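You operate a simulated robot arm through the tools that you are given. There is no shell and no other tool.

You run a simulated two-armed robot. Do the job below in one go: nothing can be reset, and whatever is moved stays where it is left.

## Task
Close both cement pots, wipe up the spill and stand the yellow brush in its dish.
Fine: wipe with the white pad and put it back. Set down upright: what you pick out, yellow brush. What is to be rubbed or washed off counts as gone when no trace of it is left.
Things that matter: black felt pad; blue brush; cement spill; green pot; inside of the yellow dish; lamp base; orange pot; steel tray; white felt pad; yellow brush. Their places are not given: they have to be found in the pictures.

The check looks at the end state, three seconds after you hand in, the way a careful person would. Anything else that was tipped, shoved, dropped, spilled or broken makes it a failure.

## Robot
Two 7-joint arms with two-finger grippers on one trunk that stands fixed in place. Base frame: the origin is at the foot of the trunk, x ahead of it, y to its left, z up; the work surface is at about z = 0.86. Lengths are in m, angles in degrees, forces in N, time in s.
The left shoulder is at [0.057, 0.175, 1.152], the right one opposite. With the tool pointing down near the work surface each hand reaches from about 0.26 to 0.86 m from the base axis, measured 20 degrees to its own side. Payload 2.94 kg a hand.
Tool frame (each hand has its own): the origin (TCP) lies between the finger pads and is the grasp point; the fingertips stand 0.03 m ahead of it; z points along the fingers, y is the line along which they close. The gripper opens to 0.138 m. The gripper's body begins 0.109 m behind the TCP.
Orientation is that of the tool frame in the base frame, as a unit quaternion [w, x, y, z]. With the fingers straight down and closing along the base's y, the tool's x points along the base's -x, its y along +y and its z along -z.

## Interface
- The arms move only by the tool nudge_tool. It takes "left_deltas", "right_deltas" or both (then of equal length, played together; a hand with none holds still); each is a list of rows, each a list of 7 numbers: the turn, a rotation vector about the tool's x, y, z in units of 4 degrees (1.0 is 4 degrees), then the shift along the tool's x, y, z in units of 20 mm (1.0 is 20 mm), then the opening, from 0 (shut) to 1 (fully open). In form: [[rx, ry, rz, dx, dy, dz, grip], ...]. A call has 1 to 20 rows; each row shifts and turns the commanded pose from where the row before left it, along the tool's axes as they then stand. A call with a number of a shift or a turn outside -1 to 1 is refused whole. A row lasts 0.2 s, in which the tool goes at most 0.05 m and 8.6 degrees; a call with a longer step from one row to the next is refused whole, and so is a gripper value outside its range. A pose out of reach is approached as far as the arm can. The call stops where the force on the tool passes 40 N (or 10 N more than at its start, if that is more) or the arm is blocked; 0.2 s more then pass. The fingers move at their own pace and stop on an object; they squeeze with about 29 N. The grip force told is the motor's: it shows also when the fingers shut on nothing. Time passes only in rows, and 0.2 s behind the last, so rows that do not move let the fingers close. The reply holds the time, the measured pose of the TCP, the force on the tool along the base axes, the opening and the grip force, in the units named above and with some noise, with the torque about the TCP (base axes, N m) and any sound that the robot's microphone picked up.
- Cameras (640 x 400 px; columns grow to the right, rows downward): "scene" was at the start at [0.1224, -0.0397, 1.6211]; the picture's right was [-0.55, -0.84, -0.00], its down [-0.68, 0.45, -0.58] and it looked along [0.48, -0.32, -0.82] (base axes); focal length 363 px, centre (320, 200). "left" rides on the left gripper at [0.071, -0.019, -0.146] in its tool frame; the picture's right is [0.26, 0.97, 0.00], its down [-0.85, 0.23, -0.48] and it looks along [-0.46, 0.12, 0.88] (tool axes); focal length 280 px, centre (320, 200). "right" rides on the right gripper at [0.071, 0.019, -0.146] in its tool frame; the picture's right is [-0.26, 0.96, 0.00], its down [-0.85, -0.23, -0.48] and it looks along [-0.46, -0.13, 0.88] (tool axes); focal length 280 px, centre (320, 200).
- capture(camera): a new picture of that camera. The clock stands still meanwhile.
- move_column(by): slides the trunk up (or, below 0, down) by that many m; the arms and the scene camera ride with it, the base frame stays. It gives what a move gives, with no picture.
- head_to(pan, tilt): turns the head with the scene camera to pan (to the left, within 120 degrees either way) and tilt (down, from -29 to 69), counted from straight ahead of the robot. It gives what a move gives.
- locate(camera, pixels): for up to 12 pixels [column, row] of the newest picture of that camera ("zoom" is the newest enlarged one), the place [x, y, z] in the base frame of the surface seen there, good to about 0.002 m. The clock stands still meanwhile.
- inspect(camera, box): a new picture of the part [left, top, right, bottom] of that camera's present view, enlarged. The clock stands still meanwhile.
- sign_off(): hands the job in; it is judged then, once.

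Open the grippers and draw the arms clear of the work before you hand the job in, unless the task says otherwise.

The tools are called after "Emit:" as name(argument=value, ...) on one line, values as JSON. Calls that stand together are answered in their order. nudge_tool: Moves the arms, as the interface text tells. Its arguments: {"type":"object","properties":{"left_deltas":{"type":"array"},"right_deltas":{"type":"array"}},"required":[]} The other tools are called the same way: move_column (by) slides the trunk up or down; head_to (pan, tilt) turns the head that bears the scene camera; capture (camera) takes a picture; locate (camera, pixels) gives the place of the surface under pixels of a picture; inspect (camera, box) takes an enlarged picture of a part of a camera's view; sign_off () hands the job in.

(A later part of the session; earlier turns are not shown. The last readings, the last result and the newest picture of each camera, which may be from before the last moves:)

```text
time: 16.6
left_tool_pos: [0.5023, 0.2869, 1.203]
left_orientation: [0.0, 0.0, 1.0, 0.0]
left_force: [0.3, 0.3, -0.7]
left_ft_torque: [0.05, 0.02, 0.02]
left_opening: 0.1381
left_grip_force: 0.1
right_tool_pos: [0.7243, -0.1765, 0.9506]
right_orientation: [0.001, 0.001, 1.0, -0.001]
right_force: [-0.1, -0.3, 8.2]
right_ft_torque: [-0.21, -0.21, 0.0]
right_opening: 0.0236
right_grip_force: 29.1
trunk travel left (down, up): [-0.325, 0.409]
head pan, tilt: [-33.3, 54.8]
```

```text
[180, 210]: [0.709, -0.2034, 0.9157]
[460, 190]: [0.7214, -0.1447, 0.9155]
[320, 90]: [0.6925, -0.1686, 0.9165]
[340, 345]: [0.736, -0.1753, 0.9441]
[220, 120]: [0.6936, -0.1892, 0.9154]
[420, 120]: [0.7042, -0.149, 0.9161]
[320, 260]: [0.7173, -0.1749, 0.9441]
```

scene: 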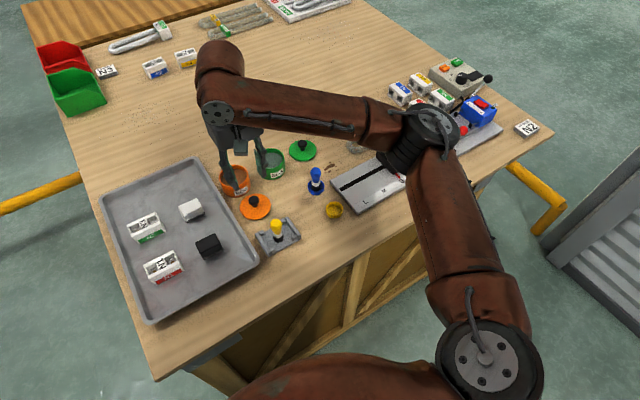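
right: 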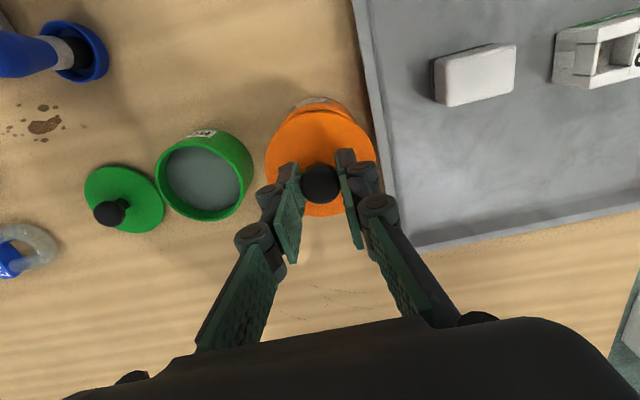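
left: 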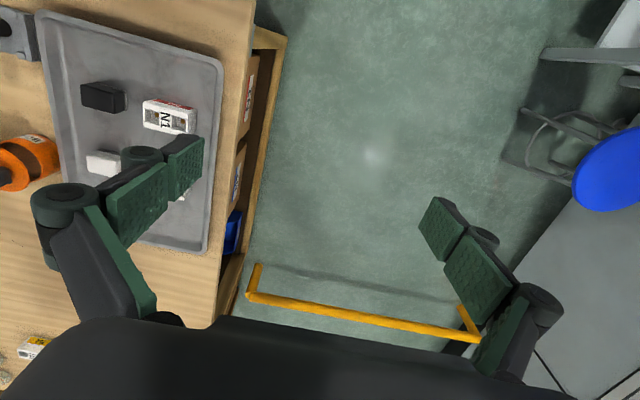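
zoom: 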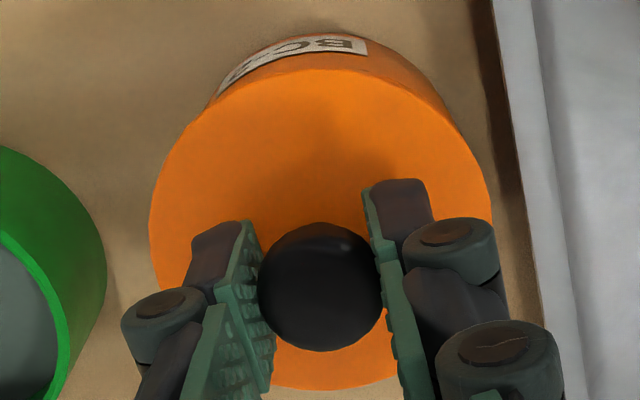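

The seam shows a thin gap at front-left, and the torque says the contact is on the +x/-y side, so the lid's plug is probably about 1 mm too far that way. I shift 1 mm toward -x/+y under the light load and see if it drops.

Emit:
nudge_tool(right_deltas=[[0, 0, 0, 0.05, 0.05, 0, 0], [0, 0, 0, 0, 0, 0, 0]])

Emit:
inspect(camera="scene", box=[218, 160, 252, 192])

```text
time: 17.2
left_tool_pos: [0.5005, 0.2869, 1.2041]
left_orientation: [0.0, 0.001, 1.0, 0.0]
left_force: [-0.4, 0.3, 0.0]
left_ft_torque: [-0.02, -0.03, -0.01]
left_opening: 0.1378
left_grip_force: 0.0
right_tool_pos: [0.7225, -0.1753, 0.9493]
right_orientation: [0.0, 0.0, 1.0, 0.0]
right_force: [-0.6, 0.2, -0.1]
right_ft_torque: [0.06, -0.02, -0.02]
right_opening: 0.0235
right_grip_force: 29.2
trunk travel left (down, up): [-0.325, 0.409]
head pan, tilt: [-33.3, 54.8]
```

```text
12.50 times, centred on (235, 176) of scene
```

zoom: 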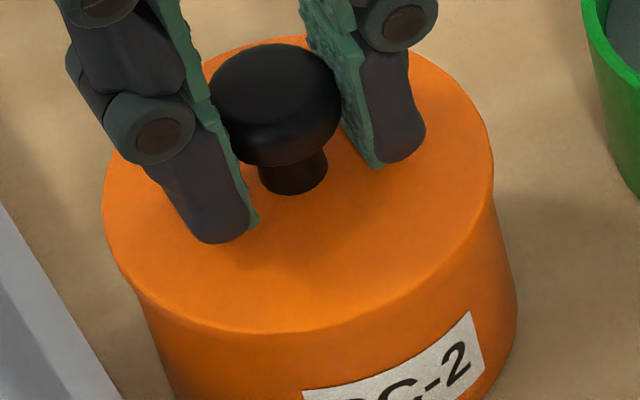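

The force vanished and the gap closed: the plug dropped in. I lower further in 1–2 mm steps until it seats.

Emit:
nudge_tool(right_deltas=[[0, 0, 0, 0, 0, 0.1, 0], [0, 0, 0, 0, 0, 0.1, 0], [0, 0, 0, 0, 0, 0, 0]])

Emit:
inspect(camera="scene", box=[218, 160, 252, 192])

Emit:
locate(camera="zoom", pixels=[[150, 220], [250, 270], [350, 260], [450, 210], [450, 110], [300, 310]])

```text
time: 18.0
left_tool_pos: [0.5016, 0.287, 1.2044]
left_orientation: [0.0, 0.001, 1.0, 0.0]
left_force: [-0.1, -0.1, -0.7]
left_ft_torque: [0.0, 0.0, 0.01]
left_opening: 0.1381
left_grip_force: 0.0
right_tool_pos: [0.7232, -0.1759, 0.9454]
right_orientation: [0.0, 0.0, 1.0, 0.001]
right_force: [1.2, 0.2, 3.5]
right_ft_torque: [0.05, 0.16, 0.0]
right_opening: 0.0238
right_grip_force: 28.4
trunk travel left (down, up): [-0.325, 0.409]
head pan, tilt: [-33.3, 54.8]
heard: snap
```

```text
12.50 times, centred on (235, 176) of scene
```

zoom: 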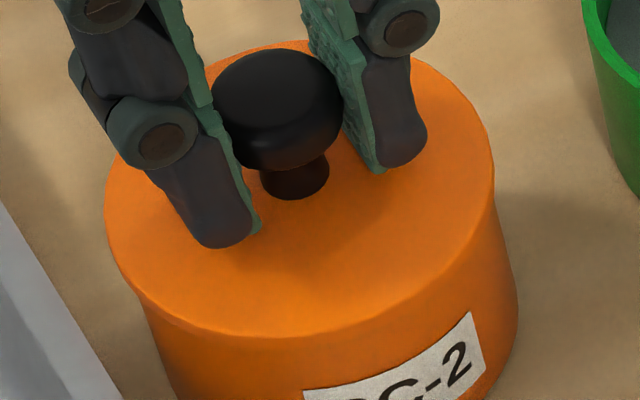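

```text
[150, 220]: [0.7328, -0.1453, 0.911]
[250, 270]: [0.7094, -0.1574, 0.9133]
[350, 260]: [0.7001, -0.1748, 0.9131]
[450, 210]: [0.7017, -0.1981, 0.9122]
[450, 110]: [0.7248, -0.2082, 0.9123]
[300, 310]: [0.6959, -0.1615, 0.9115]
```

A snap was heard and the lid top is now level at z≈0.912, seated on the rim. I release, rise to ~1.0 and go across to the green lid (0.733,-0.384).

Emit:
nudge_tool(right_deltas=[[0, 0, 0, 0, 0, 0, 0.4], [0, 0, 0, 0, 0, 0, 0.4], [0, 0, 0, 0, 0, 0, 0.4], [0, 0, 0, 0, 0, -0.6, 0.4], [0, 0, 0, 0, 0, -0.9, 0.4], [0, 0, 0, 0, 0, -0.9, 0.4], [0, 0, 0, 0, 0, -0.4, 0.4], [0, 0, 0, -0.05, -1, 0, 0.4], [0, 0, 0, -0.05, -1, 0, 0.4], [0, 0, 0, -0.05, -1, 0, 0.4], [0, 0, 0, -0.05, -1, 0, 0.4], [0, 0, 0, -0.05, -1, 0, 0.4], [0, 0, 0, -0.05, -1, 0, 0.4], [0, 0, 0, -0.05, -1, 0, 0.4], [0, 0, 0, -0.05, -1, 0, 0.4], [0, 0, 0, -0.05, -1, 0, 0.4], [0, 0, 0, -0.05, -1, 0, 0.4], [0, 0, 0, 0, -0.4, 0, 0.4], [0, 0, 0, 0, 0, 0, 0.4]])

Emit:
capture(camera="right")

Emit:
capture(camera="scene")

```text
time: 22.0
left_tool_pos: [0.5018, 0.286, 1.2031]
left_orientation: [-0.001, 0.001, 1.0, 0.0]
left_force: [-0.4, -0.7, 0.4]
left_ft_torque: [-0.01, 0.05, 0.03]
left_opening: 0.1379
left_grip_force: 0.1
right_tool_pos: [0.7328, -0.3849, 1.0012]
right_orientation: [0.0, 0.001, 1.0, 0.0]
right_force: [-0.1, 0.7, -0.8]
right_ft_torque: [0.0, -0.02, 0.0]
right_opening: 0.0551
right_grip_force: 0.1
trunk travel left (down, up): [-0.325, 0.409]
head pan, tilt: [-33.3, 54.8]
```

```text
taken
```

right: 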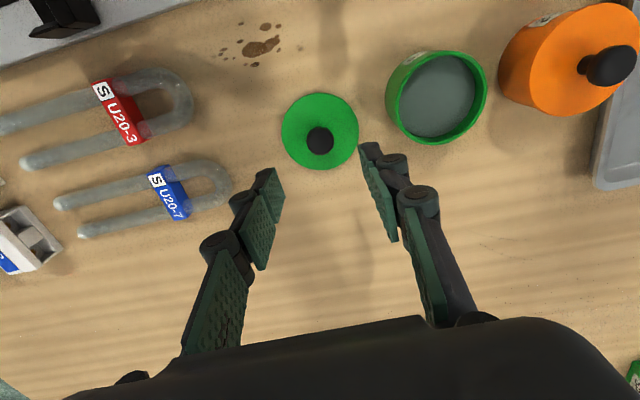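

```text
taken
```

scene: 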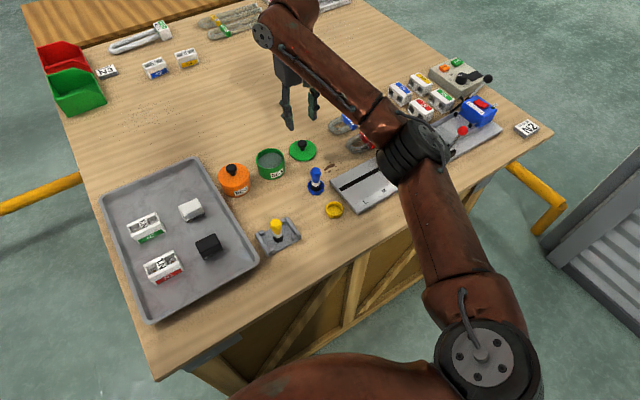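

The orange pot is closed. I re-measure the green lid's knob at (320,140), the green pot's rim at (437,97), and the spill.

Emit:
locate(camera="right", pixels=[[308, 140], [333, 140], [320, 129], [320, 152], [282, 132], [358, 130], [319, 94], [320, 169]])

Emit:
inspect(camera="right", box=[376, 42, 500, 150])

Emit:
locate(camera="zoom", pixels=[[62, 210], [470, 175], [140, 78], [320, 375], [430, 310], [120, 310]])

Emit:
inspect(camera="right", box=[200, 10, 320, 85])

Emit:
locate(camera="zoom", pixels=[[120, 60], [320, 200], [520, 200], [100, 215], [380, 90], [300, 280], [410, 110]])

```text
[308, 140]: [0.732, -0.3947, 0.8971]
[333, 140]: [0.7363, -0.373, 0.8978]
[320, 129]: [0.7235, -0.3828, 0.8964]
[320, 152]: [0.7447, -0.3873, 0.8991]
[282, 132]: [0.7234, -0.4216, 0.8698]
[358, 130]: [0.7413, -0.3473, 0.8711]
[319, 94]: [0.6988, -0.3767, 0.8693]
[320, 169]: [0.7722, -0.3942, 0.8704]
```

```text
3.70 times, centred on (438, 96) of right
```

zoom: 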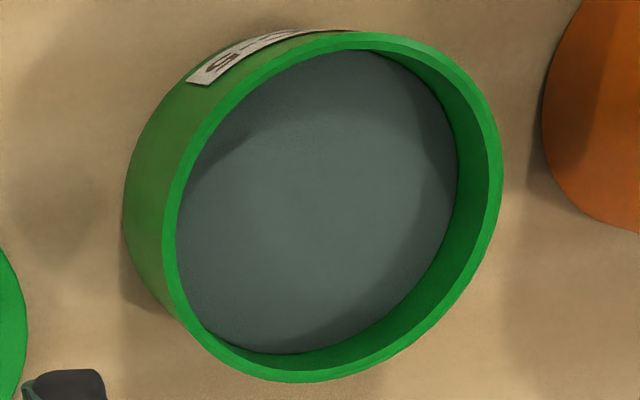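

```text
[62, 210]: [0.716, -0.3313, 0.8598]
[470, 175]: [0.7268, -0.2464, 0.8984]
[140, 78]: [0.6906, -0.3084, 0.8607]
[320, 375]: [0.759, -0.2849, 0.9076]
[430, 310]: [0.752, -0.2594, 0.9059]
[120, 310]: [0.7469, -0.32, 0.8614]
```

```text
5.33 times, centred on (260, 48) of right
```

zoom: 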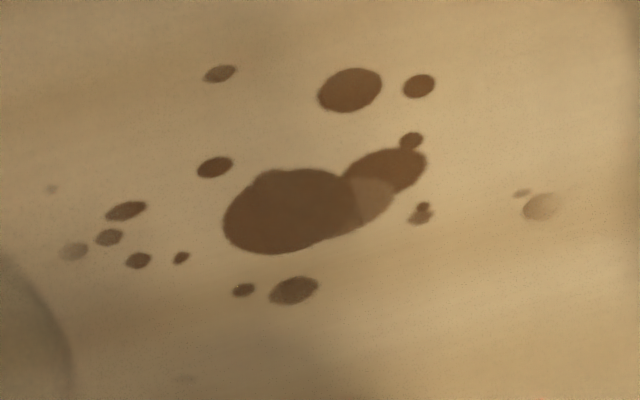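

```text
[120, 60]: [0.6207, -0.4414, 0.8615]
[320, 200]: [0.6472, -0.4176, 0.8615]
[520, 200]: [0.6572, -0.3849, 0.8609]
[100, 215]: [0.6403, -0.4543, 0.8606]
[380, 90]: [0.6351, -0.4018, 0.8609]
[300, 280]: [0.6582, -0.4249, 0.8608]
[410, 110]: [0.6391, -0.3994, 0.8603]
```

Green knob centre ≈ (0.734,-0.3845). Descend the same 96 mm to TCP z≈0.905 and grip it.

Emit:
nudge_tool(right_deltas=[[0, 0, 0, -0.03, 0, 0.95, 0.4], [0, 0, 0, 0, 0, 0.95, 0.4], [0, 0, 0, 0, 0, 0.95, 0.4], [0, 0, 0, 0, 0, 0.95, 0.4], [0, 0, 0, 0, 0, 0.5, 0.4], [0, 0, 0, 0, 0, 0.5, 0.4], [0, 0, 0, 0, 0, 0, 0.4], [0, 0, 0, 0, 0, 0, 0], [0, 0, 0, 0, 0, 0, 0], [0, 0, 0, 0, 0, 0, 0], [0, 0, 0, 0, 0, 0, 0]])

Emit:
capture(camera="right")

```text
time: 24.4
left_tool_pos: [0.5015, 0.287, 1.2033]
left_orientation: [0.001, 0.001, 1.0, 0.001]
left_force: [1.4, -0.8, -0.3]
left_ft_torque: [0.0, -0.01, 0.01]
left_opening: 0.1382
left_grip_force: 0.0
right_tool_pos: [0.734, -0.3838, 0.9057]
right_orientation: [0.001, 0.0, 1.0, 0.001]
right_force: [0.2, 0.8, 0.3]
right_ft_torque: [-0.01, 0.01, 0.0]
right_opening: 0.0237
right_grip_force: 29.0
trunk travel left (down, up): [-0.325, 0.409]
head pan, tilt: [-33.3, 54.8]
```

```text
taken
```

right: 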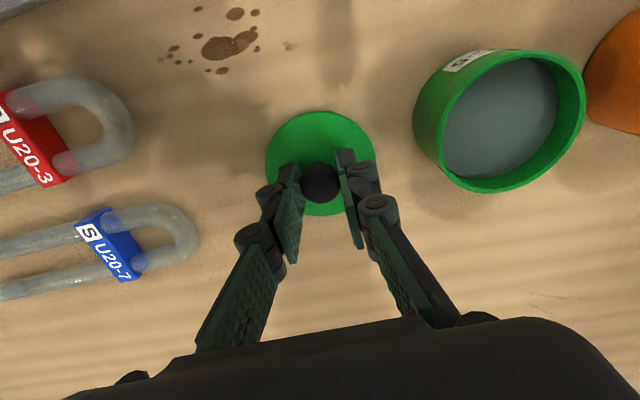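

The green knob is held (0.0237). With the pot well in view at (500,120) I measure its rim once more, then lift.

Emit:
inspect(camera="right", box=[405, 40, 595, 200])

Emit:
locate(camera="zoom", pixels=[[133, 275], [590, 180], [400, 40], [260, 495], [220, 130], [540, 330], [180, 350], [540, 80], [250, 375], [580, 245]])

Emit:
nudge_tool(right_deltas=[[0, 0, 0, 0, 0, -0.4, 0], [0, 0, 0, 0, 0, -0.7, 0], [0, 0, 0, 0, 0, -0.7, 0], [0, 0, 0, 0, 0, -0.7, 0], [0, 0, 0, 0, 0, -0.7, 0], [0, 0, 0, 0, 0, -0.3, 0], [0, 0, 0, 0, 0, 0, 0]])

Emit:
capture(camera="right")

```text
2.50 times, centred on (500, 120) of right
```

zoom: 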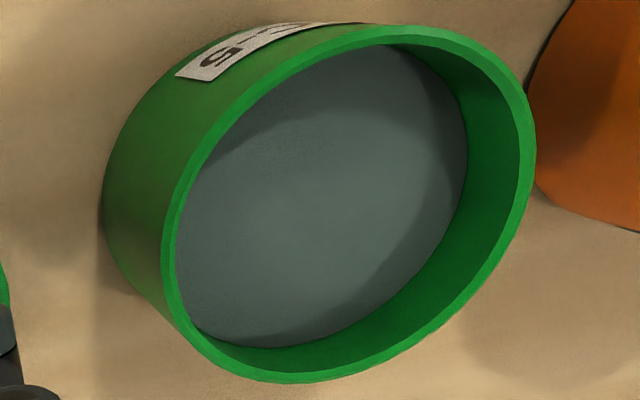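

```text
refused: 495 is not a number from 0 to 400
```

```text
time: 26.0
left_tool_pos: [0.5016, 0.2845, 1.2045]
left_orientation: [0.001, 0.0, 1.0, 0.0]
left_force: [-0.8, -0.3, -0.1]
left_ft_torque: [0.03, -0.01, 0.0]
left_opening: 0.1382
left_grip_force: 0.0
right_tool_pos: [0.7339, -0.3841, 0.9745]
right_orientation: [0.0, 0.0, 1.0, 0.0]
right_force: [-0.1, -0.7, -1.2]
right_ft_torque: [-0.01, -0.01, 0.01]
right_opening: 0.0239
right_grip_force: 28.7
trunk travel left (down, up): [-0.325, 0.409]
head pan, tilt: [-33.3, 54.8]
```

```text
taken
```

right: 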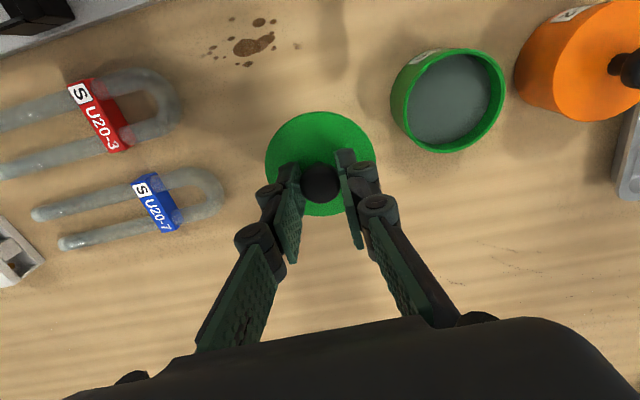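

The lid came up level. I measure the green rim in this view too.

Emit:
inspect(camera="right", box=[384, 40, 512, 160])

Emit:
locate(camera="zoom", pixels=[[100, 260], [398, 135], [285, 38], [230, 368], [145, 340], [405, 200], [340, 310], [180, 95], [380, 85]])

```text
3.33 times, centred on (448, 100) of right
```

zoom: 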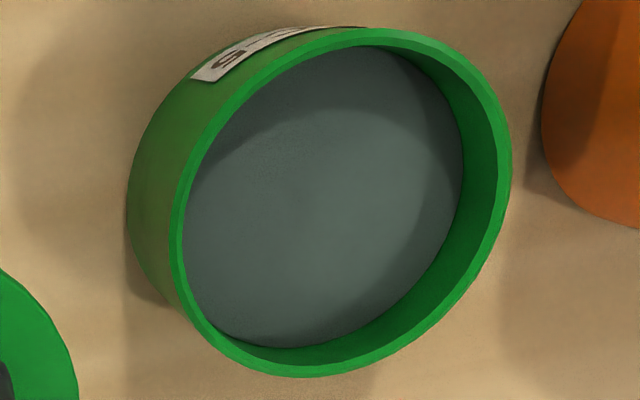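

```text
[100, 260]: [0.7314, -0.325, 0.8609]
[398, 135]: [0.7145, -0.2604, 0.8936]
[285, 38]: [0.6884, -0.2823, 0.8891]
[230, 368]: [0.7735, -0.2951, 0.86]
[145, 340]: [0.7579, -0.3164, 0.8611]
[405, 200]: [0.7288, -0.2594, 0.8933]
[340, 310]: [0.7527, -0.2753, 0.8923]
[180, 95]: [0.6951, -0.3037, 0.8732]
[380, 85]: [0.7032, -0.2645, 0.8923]
```

Those pixels missed the rim; I re-measure with points on the visible rim ring.

Emit:
locate(camera="zoom", pixels=[[177, 240], [505, 160], [350, 37], [295, 370], [210, 330], [472, 272], [215, 112], [470, 77], [400, 335], [270, 62]])

```text
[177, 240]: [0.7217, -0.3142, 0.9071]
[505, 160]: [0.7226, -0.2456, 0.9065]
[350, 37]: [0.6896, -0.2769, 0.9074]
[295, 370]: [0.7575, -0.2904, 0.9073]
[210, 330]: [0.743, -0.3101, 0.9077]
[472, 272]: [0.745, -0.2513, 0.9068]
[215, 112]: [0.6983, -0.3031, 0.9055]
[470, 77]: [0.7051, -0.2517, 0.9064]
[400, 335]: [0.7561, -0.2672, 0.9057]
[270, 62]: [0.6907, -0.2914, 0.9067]
```

Rim fit: green pot centre (0.723,-0.280). I carry the lid over and lower to just above contact.

Emit:
nudge_tool(right_deltas=[[0, 0, 0, 0.09, 0.86, 0, 0], [0, 0, 0, 0.09, 0.86, 0, 0], [0, 0, 0, 0.09, 0.86, 0, 0], [0, 0, 0, 0.09, 0.86, 0, 0], [0, 0, 0, 0.09, 0.86, 0, 0], [0, 0, 0, 0.09, 0.86, 0, 0], [0, 0, 0, 0, 0, 0, 0], [0, 0, 0, 0, 0, 0.5, 0], [0, 0, 0, 0, 0, 0.4, 0], [0, 0, 0, 0, 0, 0.2, 0], [0, 0, 0, 0, 0, 0, 0]])

Emit:
inspect(camera="scene", box=[240, 130, 300, 190])

Emit:
inspect(camera="right", box=[240, 80, 400, 240])

```text
time: 28.4
left_tool_pos: [0.5009, 0.2867, 1.2029]
left_orientation: [-0.001, -0.001, 1.0, -0.001]
left_force: [1.1, -0.4, -0.2]
left_ft_torque: [-0.01, 0.03, 0.01]
left_opening: 0.1379
left_grip_force: 0.0
right_tool_pos: [0.7234, -0.2811, 0.9542]
right_orientation: [0.001, 0.0, 1.0, 0.0]
right_force: [0.4, 0.3, 0.8]
right_ft_torque: [0.01, 0.01, 0.01]
right_opening: 0.024
right_grip_force: 29.1
trunk travel left (down, up): [-0.325, 0.409]
head pan, tilt: [-33.3, 54.8]
```

```text
6.67 times, centred on (270, 160) of scene
```

zoom: 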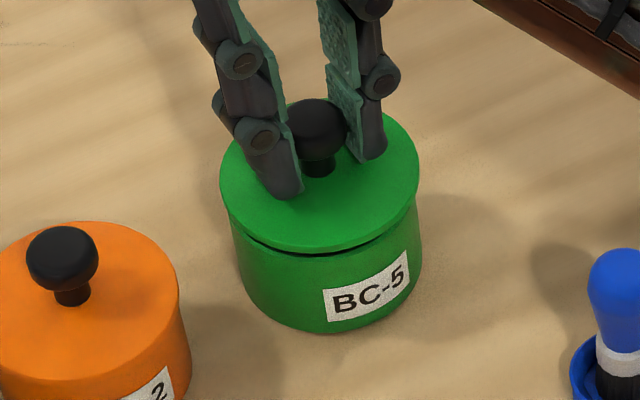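

```text
2.50 times, centred on (320, 160) of right
```

zoom: 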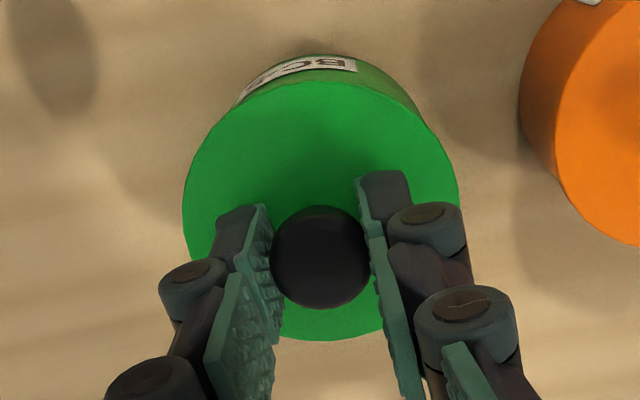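

The green lid hovers about 3 mm over the rim, aligned. I lower in 2 mm steps.

Emit:
nudge_tool(right_deltas=[[0, 0, 0, 0, 0.02, 0.1, 0], [0, 0, 0, 0, 0, 0.1, 0], [0, 0, 0, 0, 0, 0.1, 0], [0, 0, 0, 0, 0, 0, 0]])

Emit:
inspect(camera="scene", box=[252, 143, 288, 175])

```text
time: 29.4
left_tool_pos: [0.5016, 0.2866, 1.2035]
left_orientation: [-0.001, 0.0, 1.0, 0.0]
left_force: [0.1, -0.4, 0.6]
left_ft_torque: [-0.01, -0.02, 0.0]
left_opening: 0.1381
left_grip_force: 0.0
right_tool_pos: [0.7225, -0.2819, 0.948]
right_orientation: [0.0, 0.0, 1.0, 0.0]
right_force: [0.2, -0.4, -0.6]
right_ft_torque: [0.01, -0.03, 0.01]
right_opening: 0.0236
right_grip_force: 28.9
trunk travel left (down, up): [-0.325, 0.409]
head pan, tilt: [-33.3, 54.8]
```

```text
12.50 times, centred on (270, 159) of scene
```

zoom: 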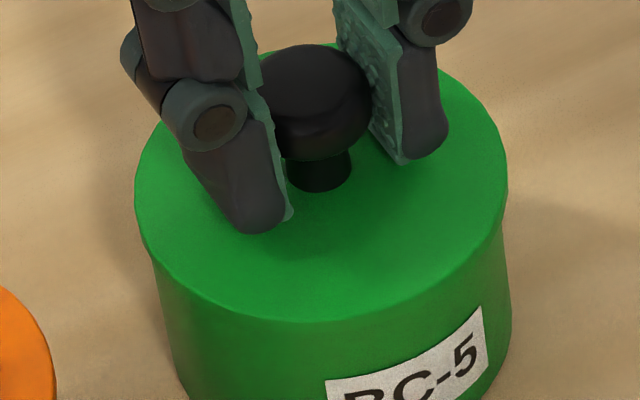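

It went in with no contact force. I continue another 3–4 mm until it snaps.

Emit:
nudge_tool(right_deltas=[[0, 0, 0, 0, 0, 0.1, 0], [0, 0, 0, 0, 0, 0.07, 0], [0, 0, 0, 0, 0, 0, 0]])

Emit:
inspect(camera="scene", box=[252, 143, 288, 175])

Emit:
locate(camera="zoom", pixels=[[170, 210], [250, 270], [350, 270], [450, 220], [470, 130], [330, 310]])

```text
time: 30.2
left_tool_pos: [0.5013, 0.2864, 1.2043]
left_orientation: [0.0, 0.0, 1.0, 0.0]
left_force: [0.4, -0.2, 0.1]
left_ft_torque: [0.03, -0.03, 0.03]
left_opening: 0.138
left_grip_force: 0.2
right_tool_pos: [0.7235, -0.2793, 0.9464]
right_orientation: [0.001, 0.0, 1.0, 0.001]
right_force: [5.5, -0.9, 14.1]
right_ft_torque: [-0.04, 0.15, 0.0]
right_opening: 0.0239
right_grip_force: 29.4
trunk travel left (down, up): [-0.325, 0.409]
head pan, tilt: [-33.3, 54.8]
heard: snap
```

```text
12.50 times, centred on (270, 159) of scene
```

zoom: 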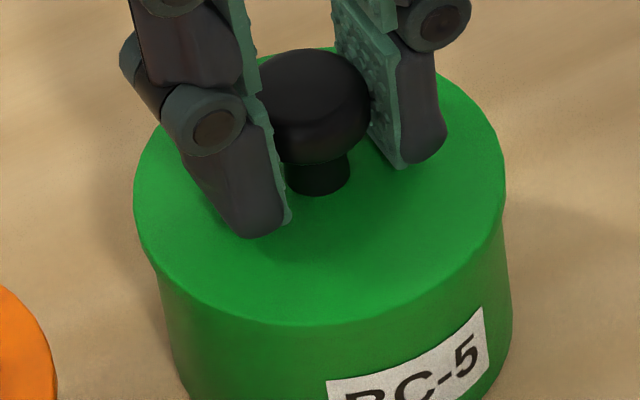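

```text
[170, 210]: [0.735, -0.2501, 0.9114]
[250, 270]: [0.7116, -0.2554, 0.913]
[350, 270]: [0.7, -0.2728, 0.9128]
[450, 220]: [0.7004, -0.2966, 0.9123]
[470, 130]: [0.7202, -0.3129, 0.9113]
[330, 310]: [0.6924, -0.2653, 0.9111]
```

Snap heard; the green lid is level at z≈0.912. I release, rise to ~1.04 and move above the yellow brush (0.526,-0.191).

Emit:
nudge_tool(right_deltas=[[0, 0, 0, 0, 0, -0.05, 0], [0, 0, 0, 0, 0, 0, 0.4], [0, 0, 0, 0, 0, 0, 0.4], [0, 0, 0, 0, 0, 0, 0.4], [0, 0, 0, 0, 0, -0.6, 0.4], [0, 0, 0, 0, 0, -0.9, 0.4], [0, 0, 0, 0, 0, -1, 0.4], [0, 0, 0, 0, 0, -1, 0.4], [0, 0, 0, 0, 0, -1, 0.4], [0, 0, 0, 0.99, 0.445, 0, 0.4], [0, 0, 0, 0.99, 0.445, 0, 0.4], [0, 0, 0, 0.99, 0.445, 0, 0.4], [0, 0, 0, 0.99, 0.445, 0, 0.4], [0, 0, 0, 0.99, 0.445, 0, 0.4], [0, 0, 0, 0.99, 0.445, 0, 0.4], [0, 0, 0, 0.99, 0.445, 0, 0.4], [0, 0, 0, 0.99, 0.445, 0, 0.4], [0, 0, 0, 0.99, 0.445, 0, 0.4], [0, 0, 0, 0.99, 0.445, 0, 0.4], [0, 0, 0, 0, 0, 0, 0.4]])

Emit:
capture(camera="right")

Emit:
capture(camera="scene")

```text
time: 34.4
left_tool_pos: [0.5028, 0.2861, 1.2027]
left_orientation: [0.0, 0.0, 1.0, 0.0]
left_force: [0.0, -0.6, -1.1]
left_ft_torque: [0.01, 0.04, 0.03]
left_opening: 0.1381
left_grip_force: 0.0
right_tool_pos: [0.5255, -0.1907, 1.0359]
right_orientation: [0.0, 0.0, 1.0, 0.0]
right_force: [0.2, -1.0, 0.0]
right_ft_torque: [0.01, -0.02, 0.01]
right_opening: 0.0553
right_grip_force: 0.1
trunk travel left (down, up): [-0.325, 0.409]
head pan, tilt: [-33.3, 54.8]
```

```text
taken
```

right: 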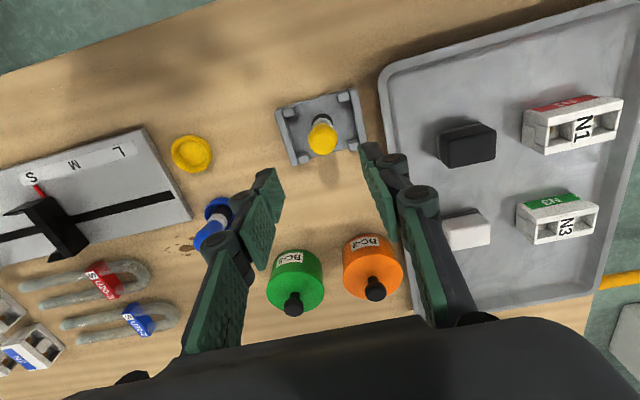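

```text
taken
```

scene: 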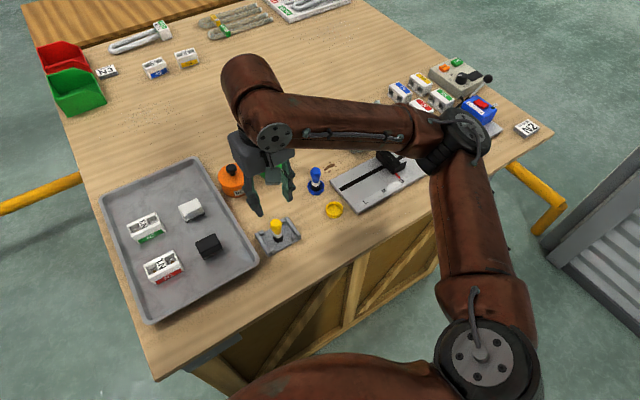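

Both pots look closed. I now enlarge the yellow brush (322,137) and its dish (192,153) for measuring.

Emit:
inspect(camera="right", box=[270, 80, 374, 180])

Emit:
inspect(camera="scene", box=[245, 205, 305, 260])

Emit:
inspect(camera="right", box=[164, 128, 220, 178])

```text
4.00 times, centred on (322, 130) of right
```

zoom: 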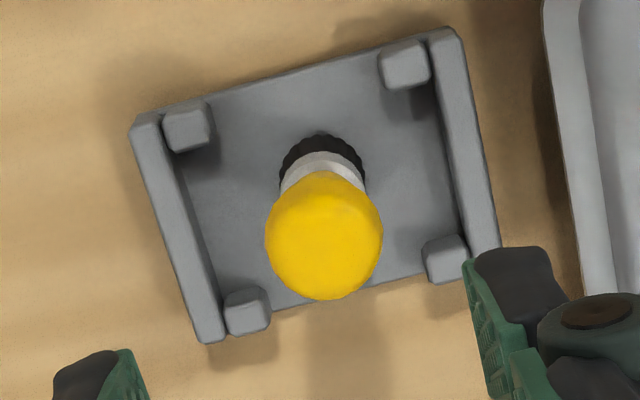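

```text
7.27 times, centred on (275, 232) of scene
```

zoom: 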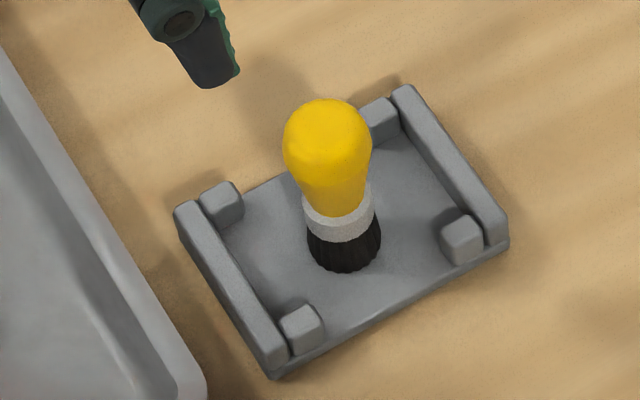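

```text
8.00 times, centred on (192, 153) of right
```

zoom: 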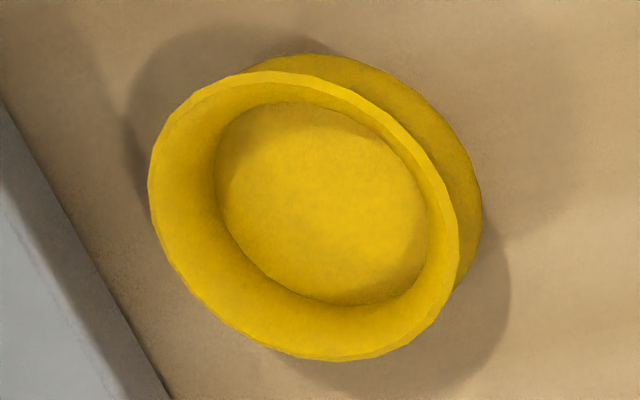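

I measure the dish's rim and floor in this enlargement, then the brush head and its base.

Emit:
locate(camera="zoom", pixels=[[155, 200], [452, 220], [310, 80], [340, 355], [200, 110], [400, 320], [200, 300], [410, 130], [320, 200], [240, 180], [410, 220], [320, 290]])

Emit:
inspect(camera="right", box=[270, 80, 374, 180])

Emit:
locate(camera="zoom", pixels=[[325, 240], [275, 235], [375, 235], [325, 290], [325, 195], [322, 165], [320, 143], [230, 180], [400, 170], [330, 315], [283, 180], [362, 175]])

Emit:
inspect(camera="scene", box=[245, 205, 305, 260])

Emit:
locate(camera="zoom", pixels=[[328, 125], [330, 160], [330, 205], [338, 230], [343, 262], [320, 300], [290, 150], [366, 150], [303, 205], [370, 195], [310, 240], [376, 235]])

```text
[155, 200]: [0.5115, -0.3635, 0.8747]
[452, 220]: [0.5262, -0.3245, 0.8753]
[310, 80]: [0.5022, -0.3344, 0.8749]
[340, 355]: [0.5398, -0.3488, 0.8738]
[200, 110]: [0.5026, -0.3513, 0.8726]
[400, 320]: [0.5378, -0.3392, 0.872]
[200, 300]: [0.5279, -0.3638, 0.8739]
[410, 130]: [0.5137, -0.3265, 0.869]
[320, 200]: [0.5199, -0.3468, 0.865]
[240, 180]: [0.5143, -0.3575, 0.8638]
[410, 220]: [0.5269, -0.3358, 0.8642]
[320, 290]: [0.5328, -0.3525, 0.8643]
```

```text
4.00 times, centred on (322, 130) of right
```

zoom: 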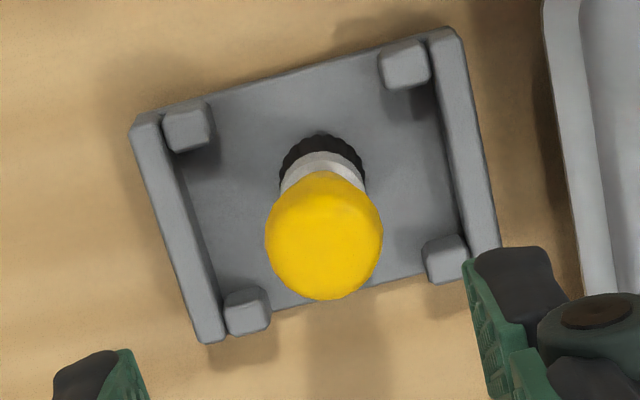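

```text
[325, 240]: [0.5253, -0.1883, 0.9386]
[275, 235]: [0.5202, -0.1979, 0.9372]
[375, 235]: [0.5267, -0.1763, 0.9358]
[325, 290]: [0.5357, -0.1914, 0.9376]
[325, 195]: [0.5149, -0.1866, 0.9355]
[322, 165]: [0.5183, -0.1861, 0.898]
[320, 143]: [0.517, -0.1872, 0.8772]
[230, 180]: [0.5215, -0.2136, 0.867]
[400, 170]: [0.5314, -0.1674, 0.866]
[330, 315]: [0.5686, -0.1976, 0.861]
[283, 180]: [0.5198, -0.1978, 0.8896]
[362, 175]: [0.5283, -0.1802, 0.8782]
```

```text
7.27 times, centred on (275, 232) of scene
```

zoom: 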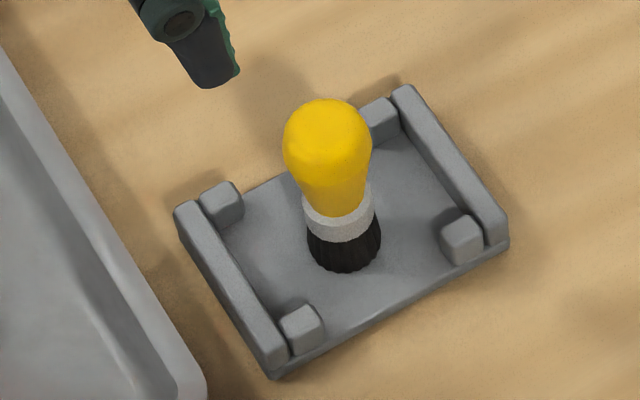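

```text
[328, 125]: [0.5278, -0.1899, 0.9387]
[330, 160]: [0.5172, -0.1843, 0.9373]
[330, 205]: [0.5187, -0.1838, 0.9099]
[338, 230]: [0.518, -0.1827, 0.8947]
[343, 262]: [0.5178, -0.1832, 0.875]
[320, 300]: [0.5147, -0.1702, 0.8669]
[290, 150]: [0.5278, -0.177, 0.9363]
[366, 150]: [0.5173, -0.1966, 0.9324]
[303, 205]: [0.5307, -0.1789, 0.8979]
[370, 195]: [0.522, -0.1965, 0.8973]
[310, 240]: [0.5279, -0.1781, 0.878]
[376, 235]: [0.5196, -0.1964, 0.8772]
```

Brush centre ≈ (0.525,-0.188), top z 0.939, standing on the lamp base (z 0.867); dish centre ≈ (0.520,-0.3445), floor 0.864. I descend around the handle to TCP z≈0.926 and check before closing.

Emit:
nudge_tool(right_deltas=[[0, 0, 0, 0.02, 0.125, 0.9, 0.4], [0, 0, 0, 0, 0, 0.9, 0.4], [0, 0, 0, 0, 0, 0.9, 0.4], [0, 0, 0, 0, 0, 0.9, 0.4], [0, 0, 0, 0, 0, 0.9, 0.4], [0, 0, 0, 0, 0, 0.5, 0.4], [0, 0, 0, 0, 0, 0.5, 0.4], [0, 0, 0, 0, 0, 0, 0.4]])

Emit:
capture(camera="right")

Emit:
inspect(camera="scene", box=[235, 190, 315, 260])

```text
time: 36.2
left_tool_pos: [0.502, 0.2857, 1.2046]
left_orientation: [0.001, 0.001, 1.0, 0.0]
left_force: [-1.0, -0.5, 0.6]
left_ft_torque: [0.04, 0.0, 0.01]
left_opening: 0.1381
left_grip_force: 0.1
right_tool_pos: [0.5244, -0.1878, 0.9255]
right_orientation: [0.0, 0.0, 1.0, -0.001]
right_force: [0.1, 0.9, 0.3]
right_ft_torque: [0.0, -0.03, 0.01]
right_opening: 0.0553
right_grip_force: 0.1
trunk travel left (down, up): [-0.325, 0.409]
head pan, tilt: [-33.3, 54.8]
```

```text
taken
```

right: 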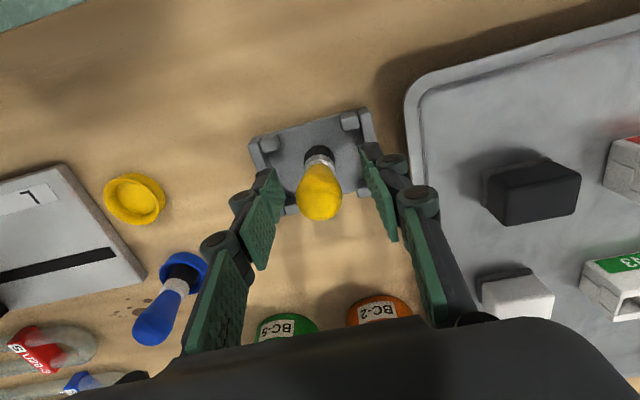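

```text
5.71 times, centred on (275, 225) of scene
```

zoom: 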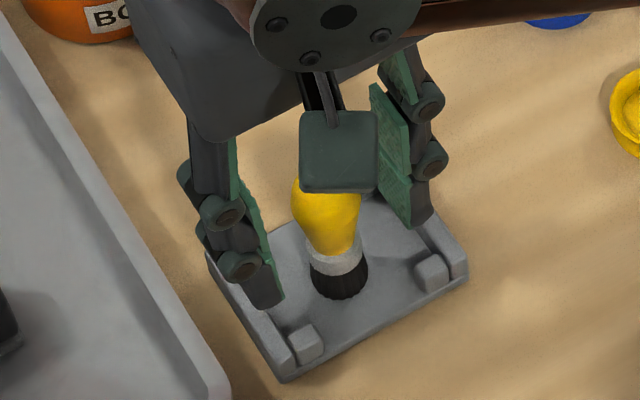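

The handle at (320,190) is centred between the fingers. I close on it and lift slightly.

Emit:
nudge_tool(right_deltas=[[0, 0, 0, 0, 0, 0, 0], [0, 0, 0, 0, 0, 0, 0], [0, 0, 0, 0, 0, 0, 0], [0, 0, 0, 0, 0, 0, 0], [0, 0, 0, 0, 0, -0.3, 0], [0, 0, 0, 0, 0, -0.7, 0], [0, 0, 0, 0, 0, -0.7, 0], [0, 0, 0, 0, 0, -0.3, 0], [0, 0, 0, 0, 0, 0, 0]])

Emit:
capture(camera="right")

Emit:
inspect(camera="scene", box=[235, 190, 315, 260])

```text
time: 38.2
left_tool_pos: [0.5024, 0.2865, 1.2031]
left_orientation: [0.0, 0.0, 1.0, 0.0]
left_force: [0.5, 0.9, 0.0]
left_ft_torque: [0.02, 0.0, -0.04]
left_opening: 0.1381
left_grip_force: 0.0
right_tool_pos: [0.5244, -0.1878, 0.966]
right_orientation: [0.001, 0.0, 1.0, 0.0]
right_force: [0.8, 0.5, -0.7]
right_ft_torque: [0.04, -0.01, -0.03]
right_opening: 0.0247
right_grip_force: 29.0
trunk travel left (down, up): [-0.325, 0.409]
head pan, tilt: [-33.3, 54.8]
```

```text
taken
```

right: 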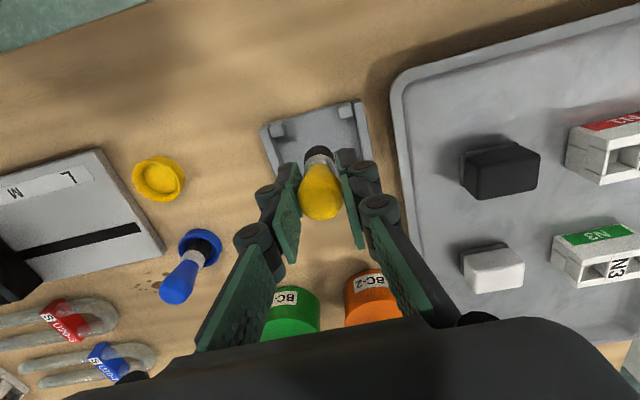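

```text
5.71 times, centred on (275, 225) of scene
```

zoom: 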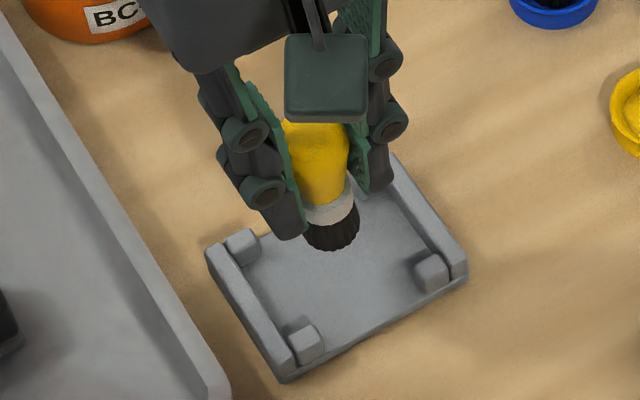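

The brush is held upright, 4 cm above the lamp base. I carry it across to above the dish (0.520,-0.3445).

Emit:
nudge_tool(right_deltas=[[0, 0, 0, 0.03, -0.98, 0, 0], [0, 0, 0, 0.03, -0.98, 0, 0], [0, 0, 0, 0.03, -0.98, 0, 0], [0, 0, 0, 0.03, -0.98, 0, 0], [0, 0, 0, 0.03, -0.98, 0, 0], [0, 0, 0, 0.03, -0.98, 0, 0], [0, 0, 0, 0.03, -0.98, 0, 0], [0, 0, 0, 0.02, -0.96, 0, 0], [0, 0, 0, 0, 0, 0, 0], [0, 0, 0, 0, 0, 0, 0]])

Emit:
inspect(camera="right", box=[250, 80, 390, 230])

Emit:
inspect(camera="scene", box=[290, 160, 380, 230])

```text
time: 40.4
left_tool_pos: [0.5031, 0.2866, 1.2028]
left_orientation: [0.001, 0.001, 1.0, 0.0]
left_force: [-0.5, -0.1, 0.1]
left_ft_torque: [0.01, -0.01, 0.03]
left_opening: 0.1378
left_grip_force: 0.0
right_tool_pos: [0.5189, -0.3449, 0.9648]
right_orientation: [-0.001, 0.0, 1.0, 0.0]
right_force: [-0.6, 0.7, -0.9]
right_ft_torque: [0.02, 0.02, 0.02]
right_opening: 0.0248
right_grip_force: 28.7
trunk travel left (down, up): [-0.325, 0.409]
head pan, tilt: [-33.3, 54.8]
```

```text
2.67 times, centred on (320, 155) of right
```

zoom: 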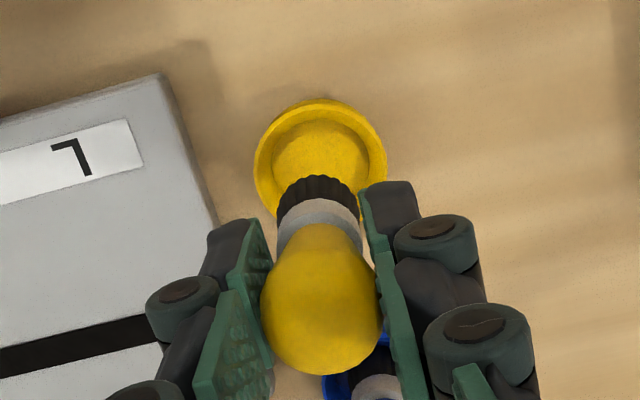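

```text
5.71 times, centred on (335, 195) of scene
```

zoom: 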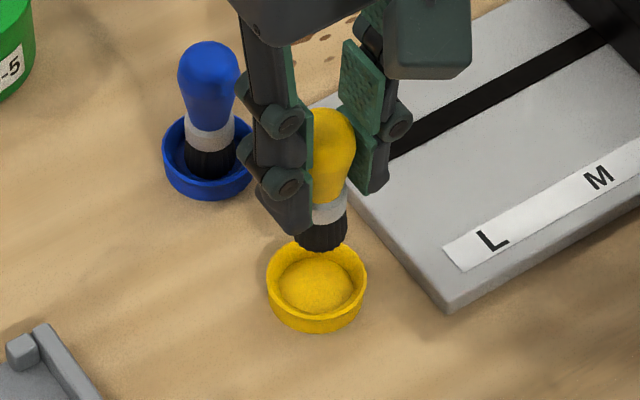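

I measure the dish rim and the brush's bristles/ferrule from both views to check the alignment.

Emit:
locate(camera="zoom", pixels=[[270, 280], [364, 275], [315, 318], [290, 304], [345, 302], [315, 290], [322, 243], [300, 232], [344, 228], [322, 215], [356, 253], [276, 256]])

Emit:
inspect(camera="right", box=[250, 80, 390, 230])

Emit:
locate(camera="zoom", pixels=[[258, 170], [382, 165], [318, 103], [270, 130], [370, 128], [282, 195], [352, 195], [318, 182], [318, 215], [320, 300], [318, 150], [320, 360]])

```text
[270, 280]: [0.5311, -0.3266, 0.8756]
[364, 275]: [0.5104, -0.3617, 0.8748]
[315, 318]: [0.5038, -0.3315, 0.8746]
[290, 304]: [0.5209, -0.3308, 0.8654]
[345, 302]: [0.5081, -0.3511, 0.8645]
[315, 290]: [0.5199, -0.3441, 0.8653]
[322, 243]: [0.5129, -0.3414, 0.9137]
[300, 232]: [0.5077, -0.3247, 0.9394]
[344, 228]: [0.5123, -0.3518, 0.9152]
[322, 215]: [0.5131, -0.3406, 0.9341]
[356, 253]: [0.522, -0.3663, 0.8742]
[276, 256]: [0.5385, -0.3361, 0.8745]
```

```text
2.67 times, centred on (320, 155) of right
```

zoom: 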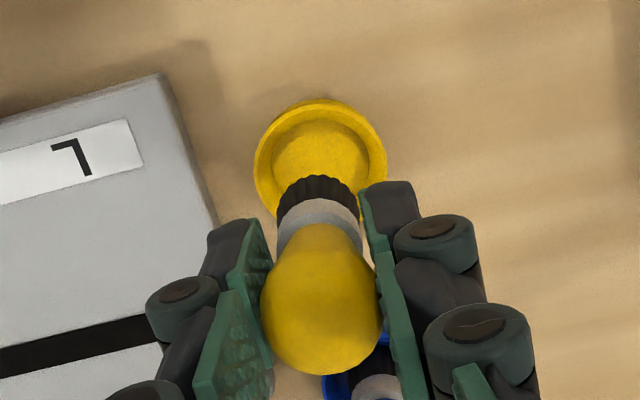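

```text
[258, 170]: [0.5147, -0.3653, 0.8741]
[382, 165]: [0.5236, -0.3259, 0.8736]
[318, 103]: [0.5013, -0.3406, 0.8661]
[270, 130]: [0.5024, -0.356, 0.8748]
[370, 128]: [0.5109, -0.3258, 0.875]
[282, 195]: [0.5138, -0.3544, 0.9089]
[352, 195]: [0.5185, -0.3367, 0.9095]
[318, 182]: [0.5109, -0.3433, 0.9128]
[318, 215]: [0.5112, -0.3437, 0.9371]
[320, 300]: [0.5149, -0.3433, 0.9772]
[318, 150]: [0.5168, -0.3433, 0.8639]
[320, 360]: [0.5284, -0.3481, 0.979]
```

Brush axis ≈ (0.5205,-0.346) and dish centre ≈ (0.520,-0.345): aligned within 1 mm. I lower it most of the way.

Emit:
nudge_tool(right_deltas=[[0, 0, 0, 0, 0.04, 0.6, 0], [0, 0, 0, 0, 0, 0.6, 0], [0, 0, 0, 0, 0, 0.4, 0], [0, 0, 0, 0, 0, 0.2, 0], [0, 0, 0, 0, 0, 0.1, 0], [0, 0, 0, 0, 0, 0, 0]])

Emit:
inspect(camera="right", box=[250, 80, 390, 230])

Emit:
inspect(camera="scene", box=[300, 170, 370, 230])

```text
time: 41.8
left_tool_pos: [0.5032, 0.2864, 1.204]
left_orientation: [0.0, 0.001, 1.0, 0.0]
left_force: [1.1, 0.5, 0.1]
left_ft_torque: [0.01, 0.03, -0.01]
left_opening: 0.138
left_grip_force: 0.1
right_tool_pos: [0.5206, -0.3431, 0.9263]
right_orientation: [0.0, 0.001, 1.0, 0.0]
right_force: [-0.3, -0.3, -0.7]
right_ft_torque: [-0.01, 0.0, -0.02]
right_opening: 0.0247
right_grip_force: 29.4
trunk travel left (down, up): [-0.325, 0.409]
head pan, tilt: [-33.3, 54.8]
```

```text
2.67 times, centred on (320, 155) of right
```

zoom: 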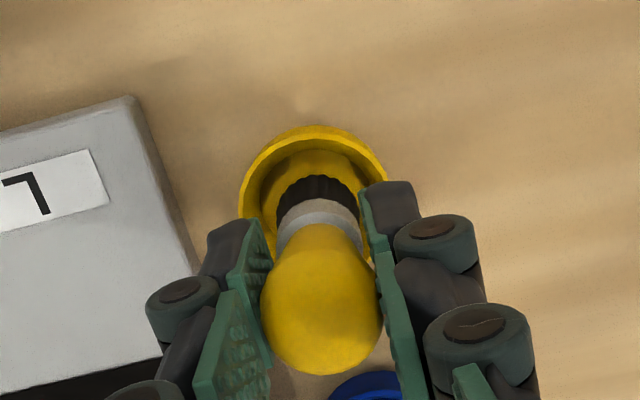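

```text
6.67 times, centred on (335, 200) of scene
```

zoom: 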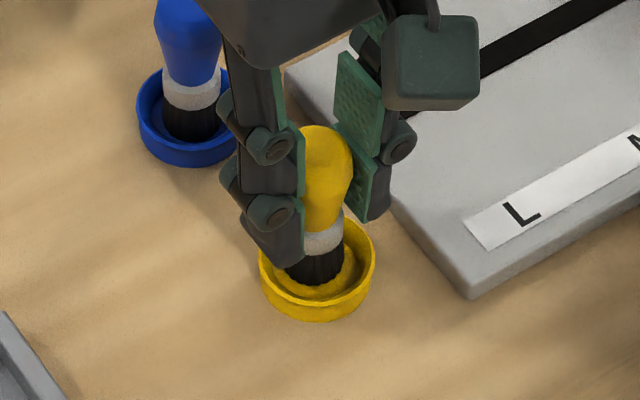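

The brush sits a little right of centre in the dish (bristles at col 318 vs dish centre ~312). I shift 1.2 mm toward -y and lower the last ~4 mm watching the force.

Emit:
nudge_tool(right_deltas=[[0, 0, 0, 0, -0.06, 0, 0], [0, 0, 0, 0, 0, 0.08, 0], [0, 0, 0, 0, 0, 0.08, 0], [0, 0, 0, 0, 0, 0.0, 0]])

Emit:
inspect(camera="right", box=[250, 80, 390, 230])

```text
time: 42.8
left_tool_pos: [0.5012, 0.2869, 1.2048]
left_orientation: [0.0, 0.0, 1.0, 0.001]
left_force: [0.1, 0.5, 1.0]
left_ft_torque: [0.0, 0.04, -0.01]
left_opening: 0.1377
left_grip_force: 0.1
right_tool_pos: [0.5208, -0.3452, 0.9236]
right_orientation: [0.0, 0.0, 1.0, 0.0]
right_force: [0.0, 0.8, 0.8]
right_ft_torque: [0.0, 0.03, 0.0]
right_opening: 0.0249
right_grip_force: 29.0
trunk travel left (down, up): [-0.325, 0.409]
head pan, tilt: [-33.3, 54.8]
```

```text
2.67 times, centred on (320, 155) of right
```

zoom: 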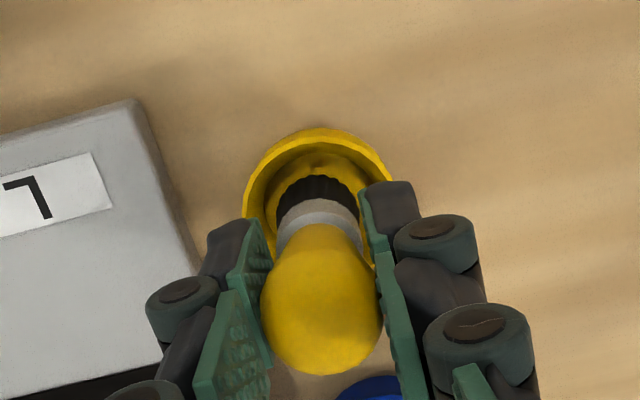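

Centred now (318 vs dish 317). I lower another 1–2 mm to touch.

Emit:
nudge_tool(right_deltas=[[0, 0, 0, 0, 0, 0.05, 0], [0, 0, 0, 0, 0, 0.05, 0], [0, 0, 0, 0, 0, 0.0, 0]])

```text
time: 43.6
left_tool_pos: [0.5004, 0.2866, 1.2034]
left_orientation: [0.0, -0.001, 1.0, 0.0]
left_force: [-0.2, 0.4, 0.3]
left_ft_torque: [0.04, -0.02, -0.01]
left_opening: 0.1383
left_grip_force: 0.1
right_tool_pos: [0.5204, -0.3461, 0.9217]
right_orientation: [0.001, 0.002, 1.0, -0.001]
right_force: [0.5, -3.9, 8.9]
right_ft_torque: [-0.09, -0.01, -0.02]
right_opening: 0.0264
right_grip_force: 29.4
trunk travel left (down, up): [-0.325, 0.409]
head pan, tilt: [-33.3, 54.8]
```

Contact at 9 N. I ease up 1 mm and look before opening.

Emit:
nudge_tool(right_deltas=[[0, 0, 0, 0, 0, -0.05, 0], [0, 0, 0, 0, 0, 0.0, 0]])

Emit:
inspect(camera="right", box=[250, 80, 390, 230])

Emit:
inspect(camera="scene", box=[300, 170, 370, 230])

```text
time: 44.2
left_tool_pos: [0.5008, 0.2847, 1.2021]
left_orientation: [0.0, 0.0, 1.0, 0.0]
left_force: [-0.2, -0.2, -0.1]
left_ft_torque: [0.03, -0.03, -0.02]
left_opening: 0.138
left_grip_force: 0.0
right_tool_pos: [0.5192, -0.3454, 0.9227]
right_orientation: [0.0, 0.0, 1.0, 0.0]
right_force: [1.3, -0.6, 2.1]
right_ft_torque: [-0.02, -0.03, 0.02]
right_opening: 0.0264
right_grip_force: 28.7
trunk travel left (down, up): [-0.325, 0.409]
head pan, tilt: [-33.3, 54.8]
```

```text
2.67 times, centred on (320, 155) of right
```

zoom: 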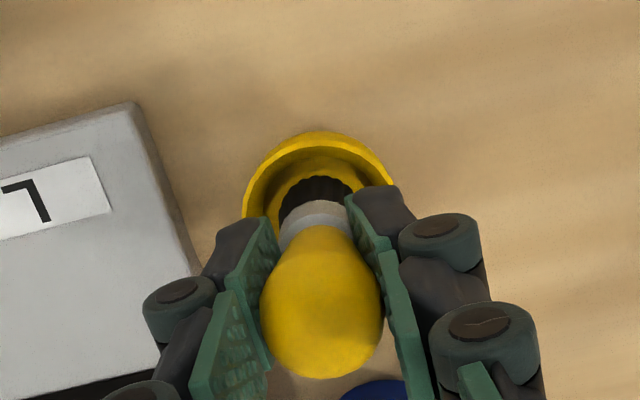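

```text
6.67 times, centred on (335, 200) of scene
```

zoom: 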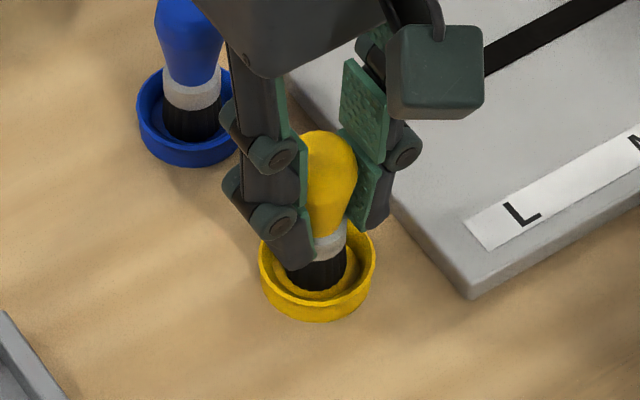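

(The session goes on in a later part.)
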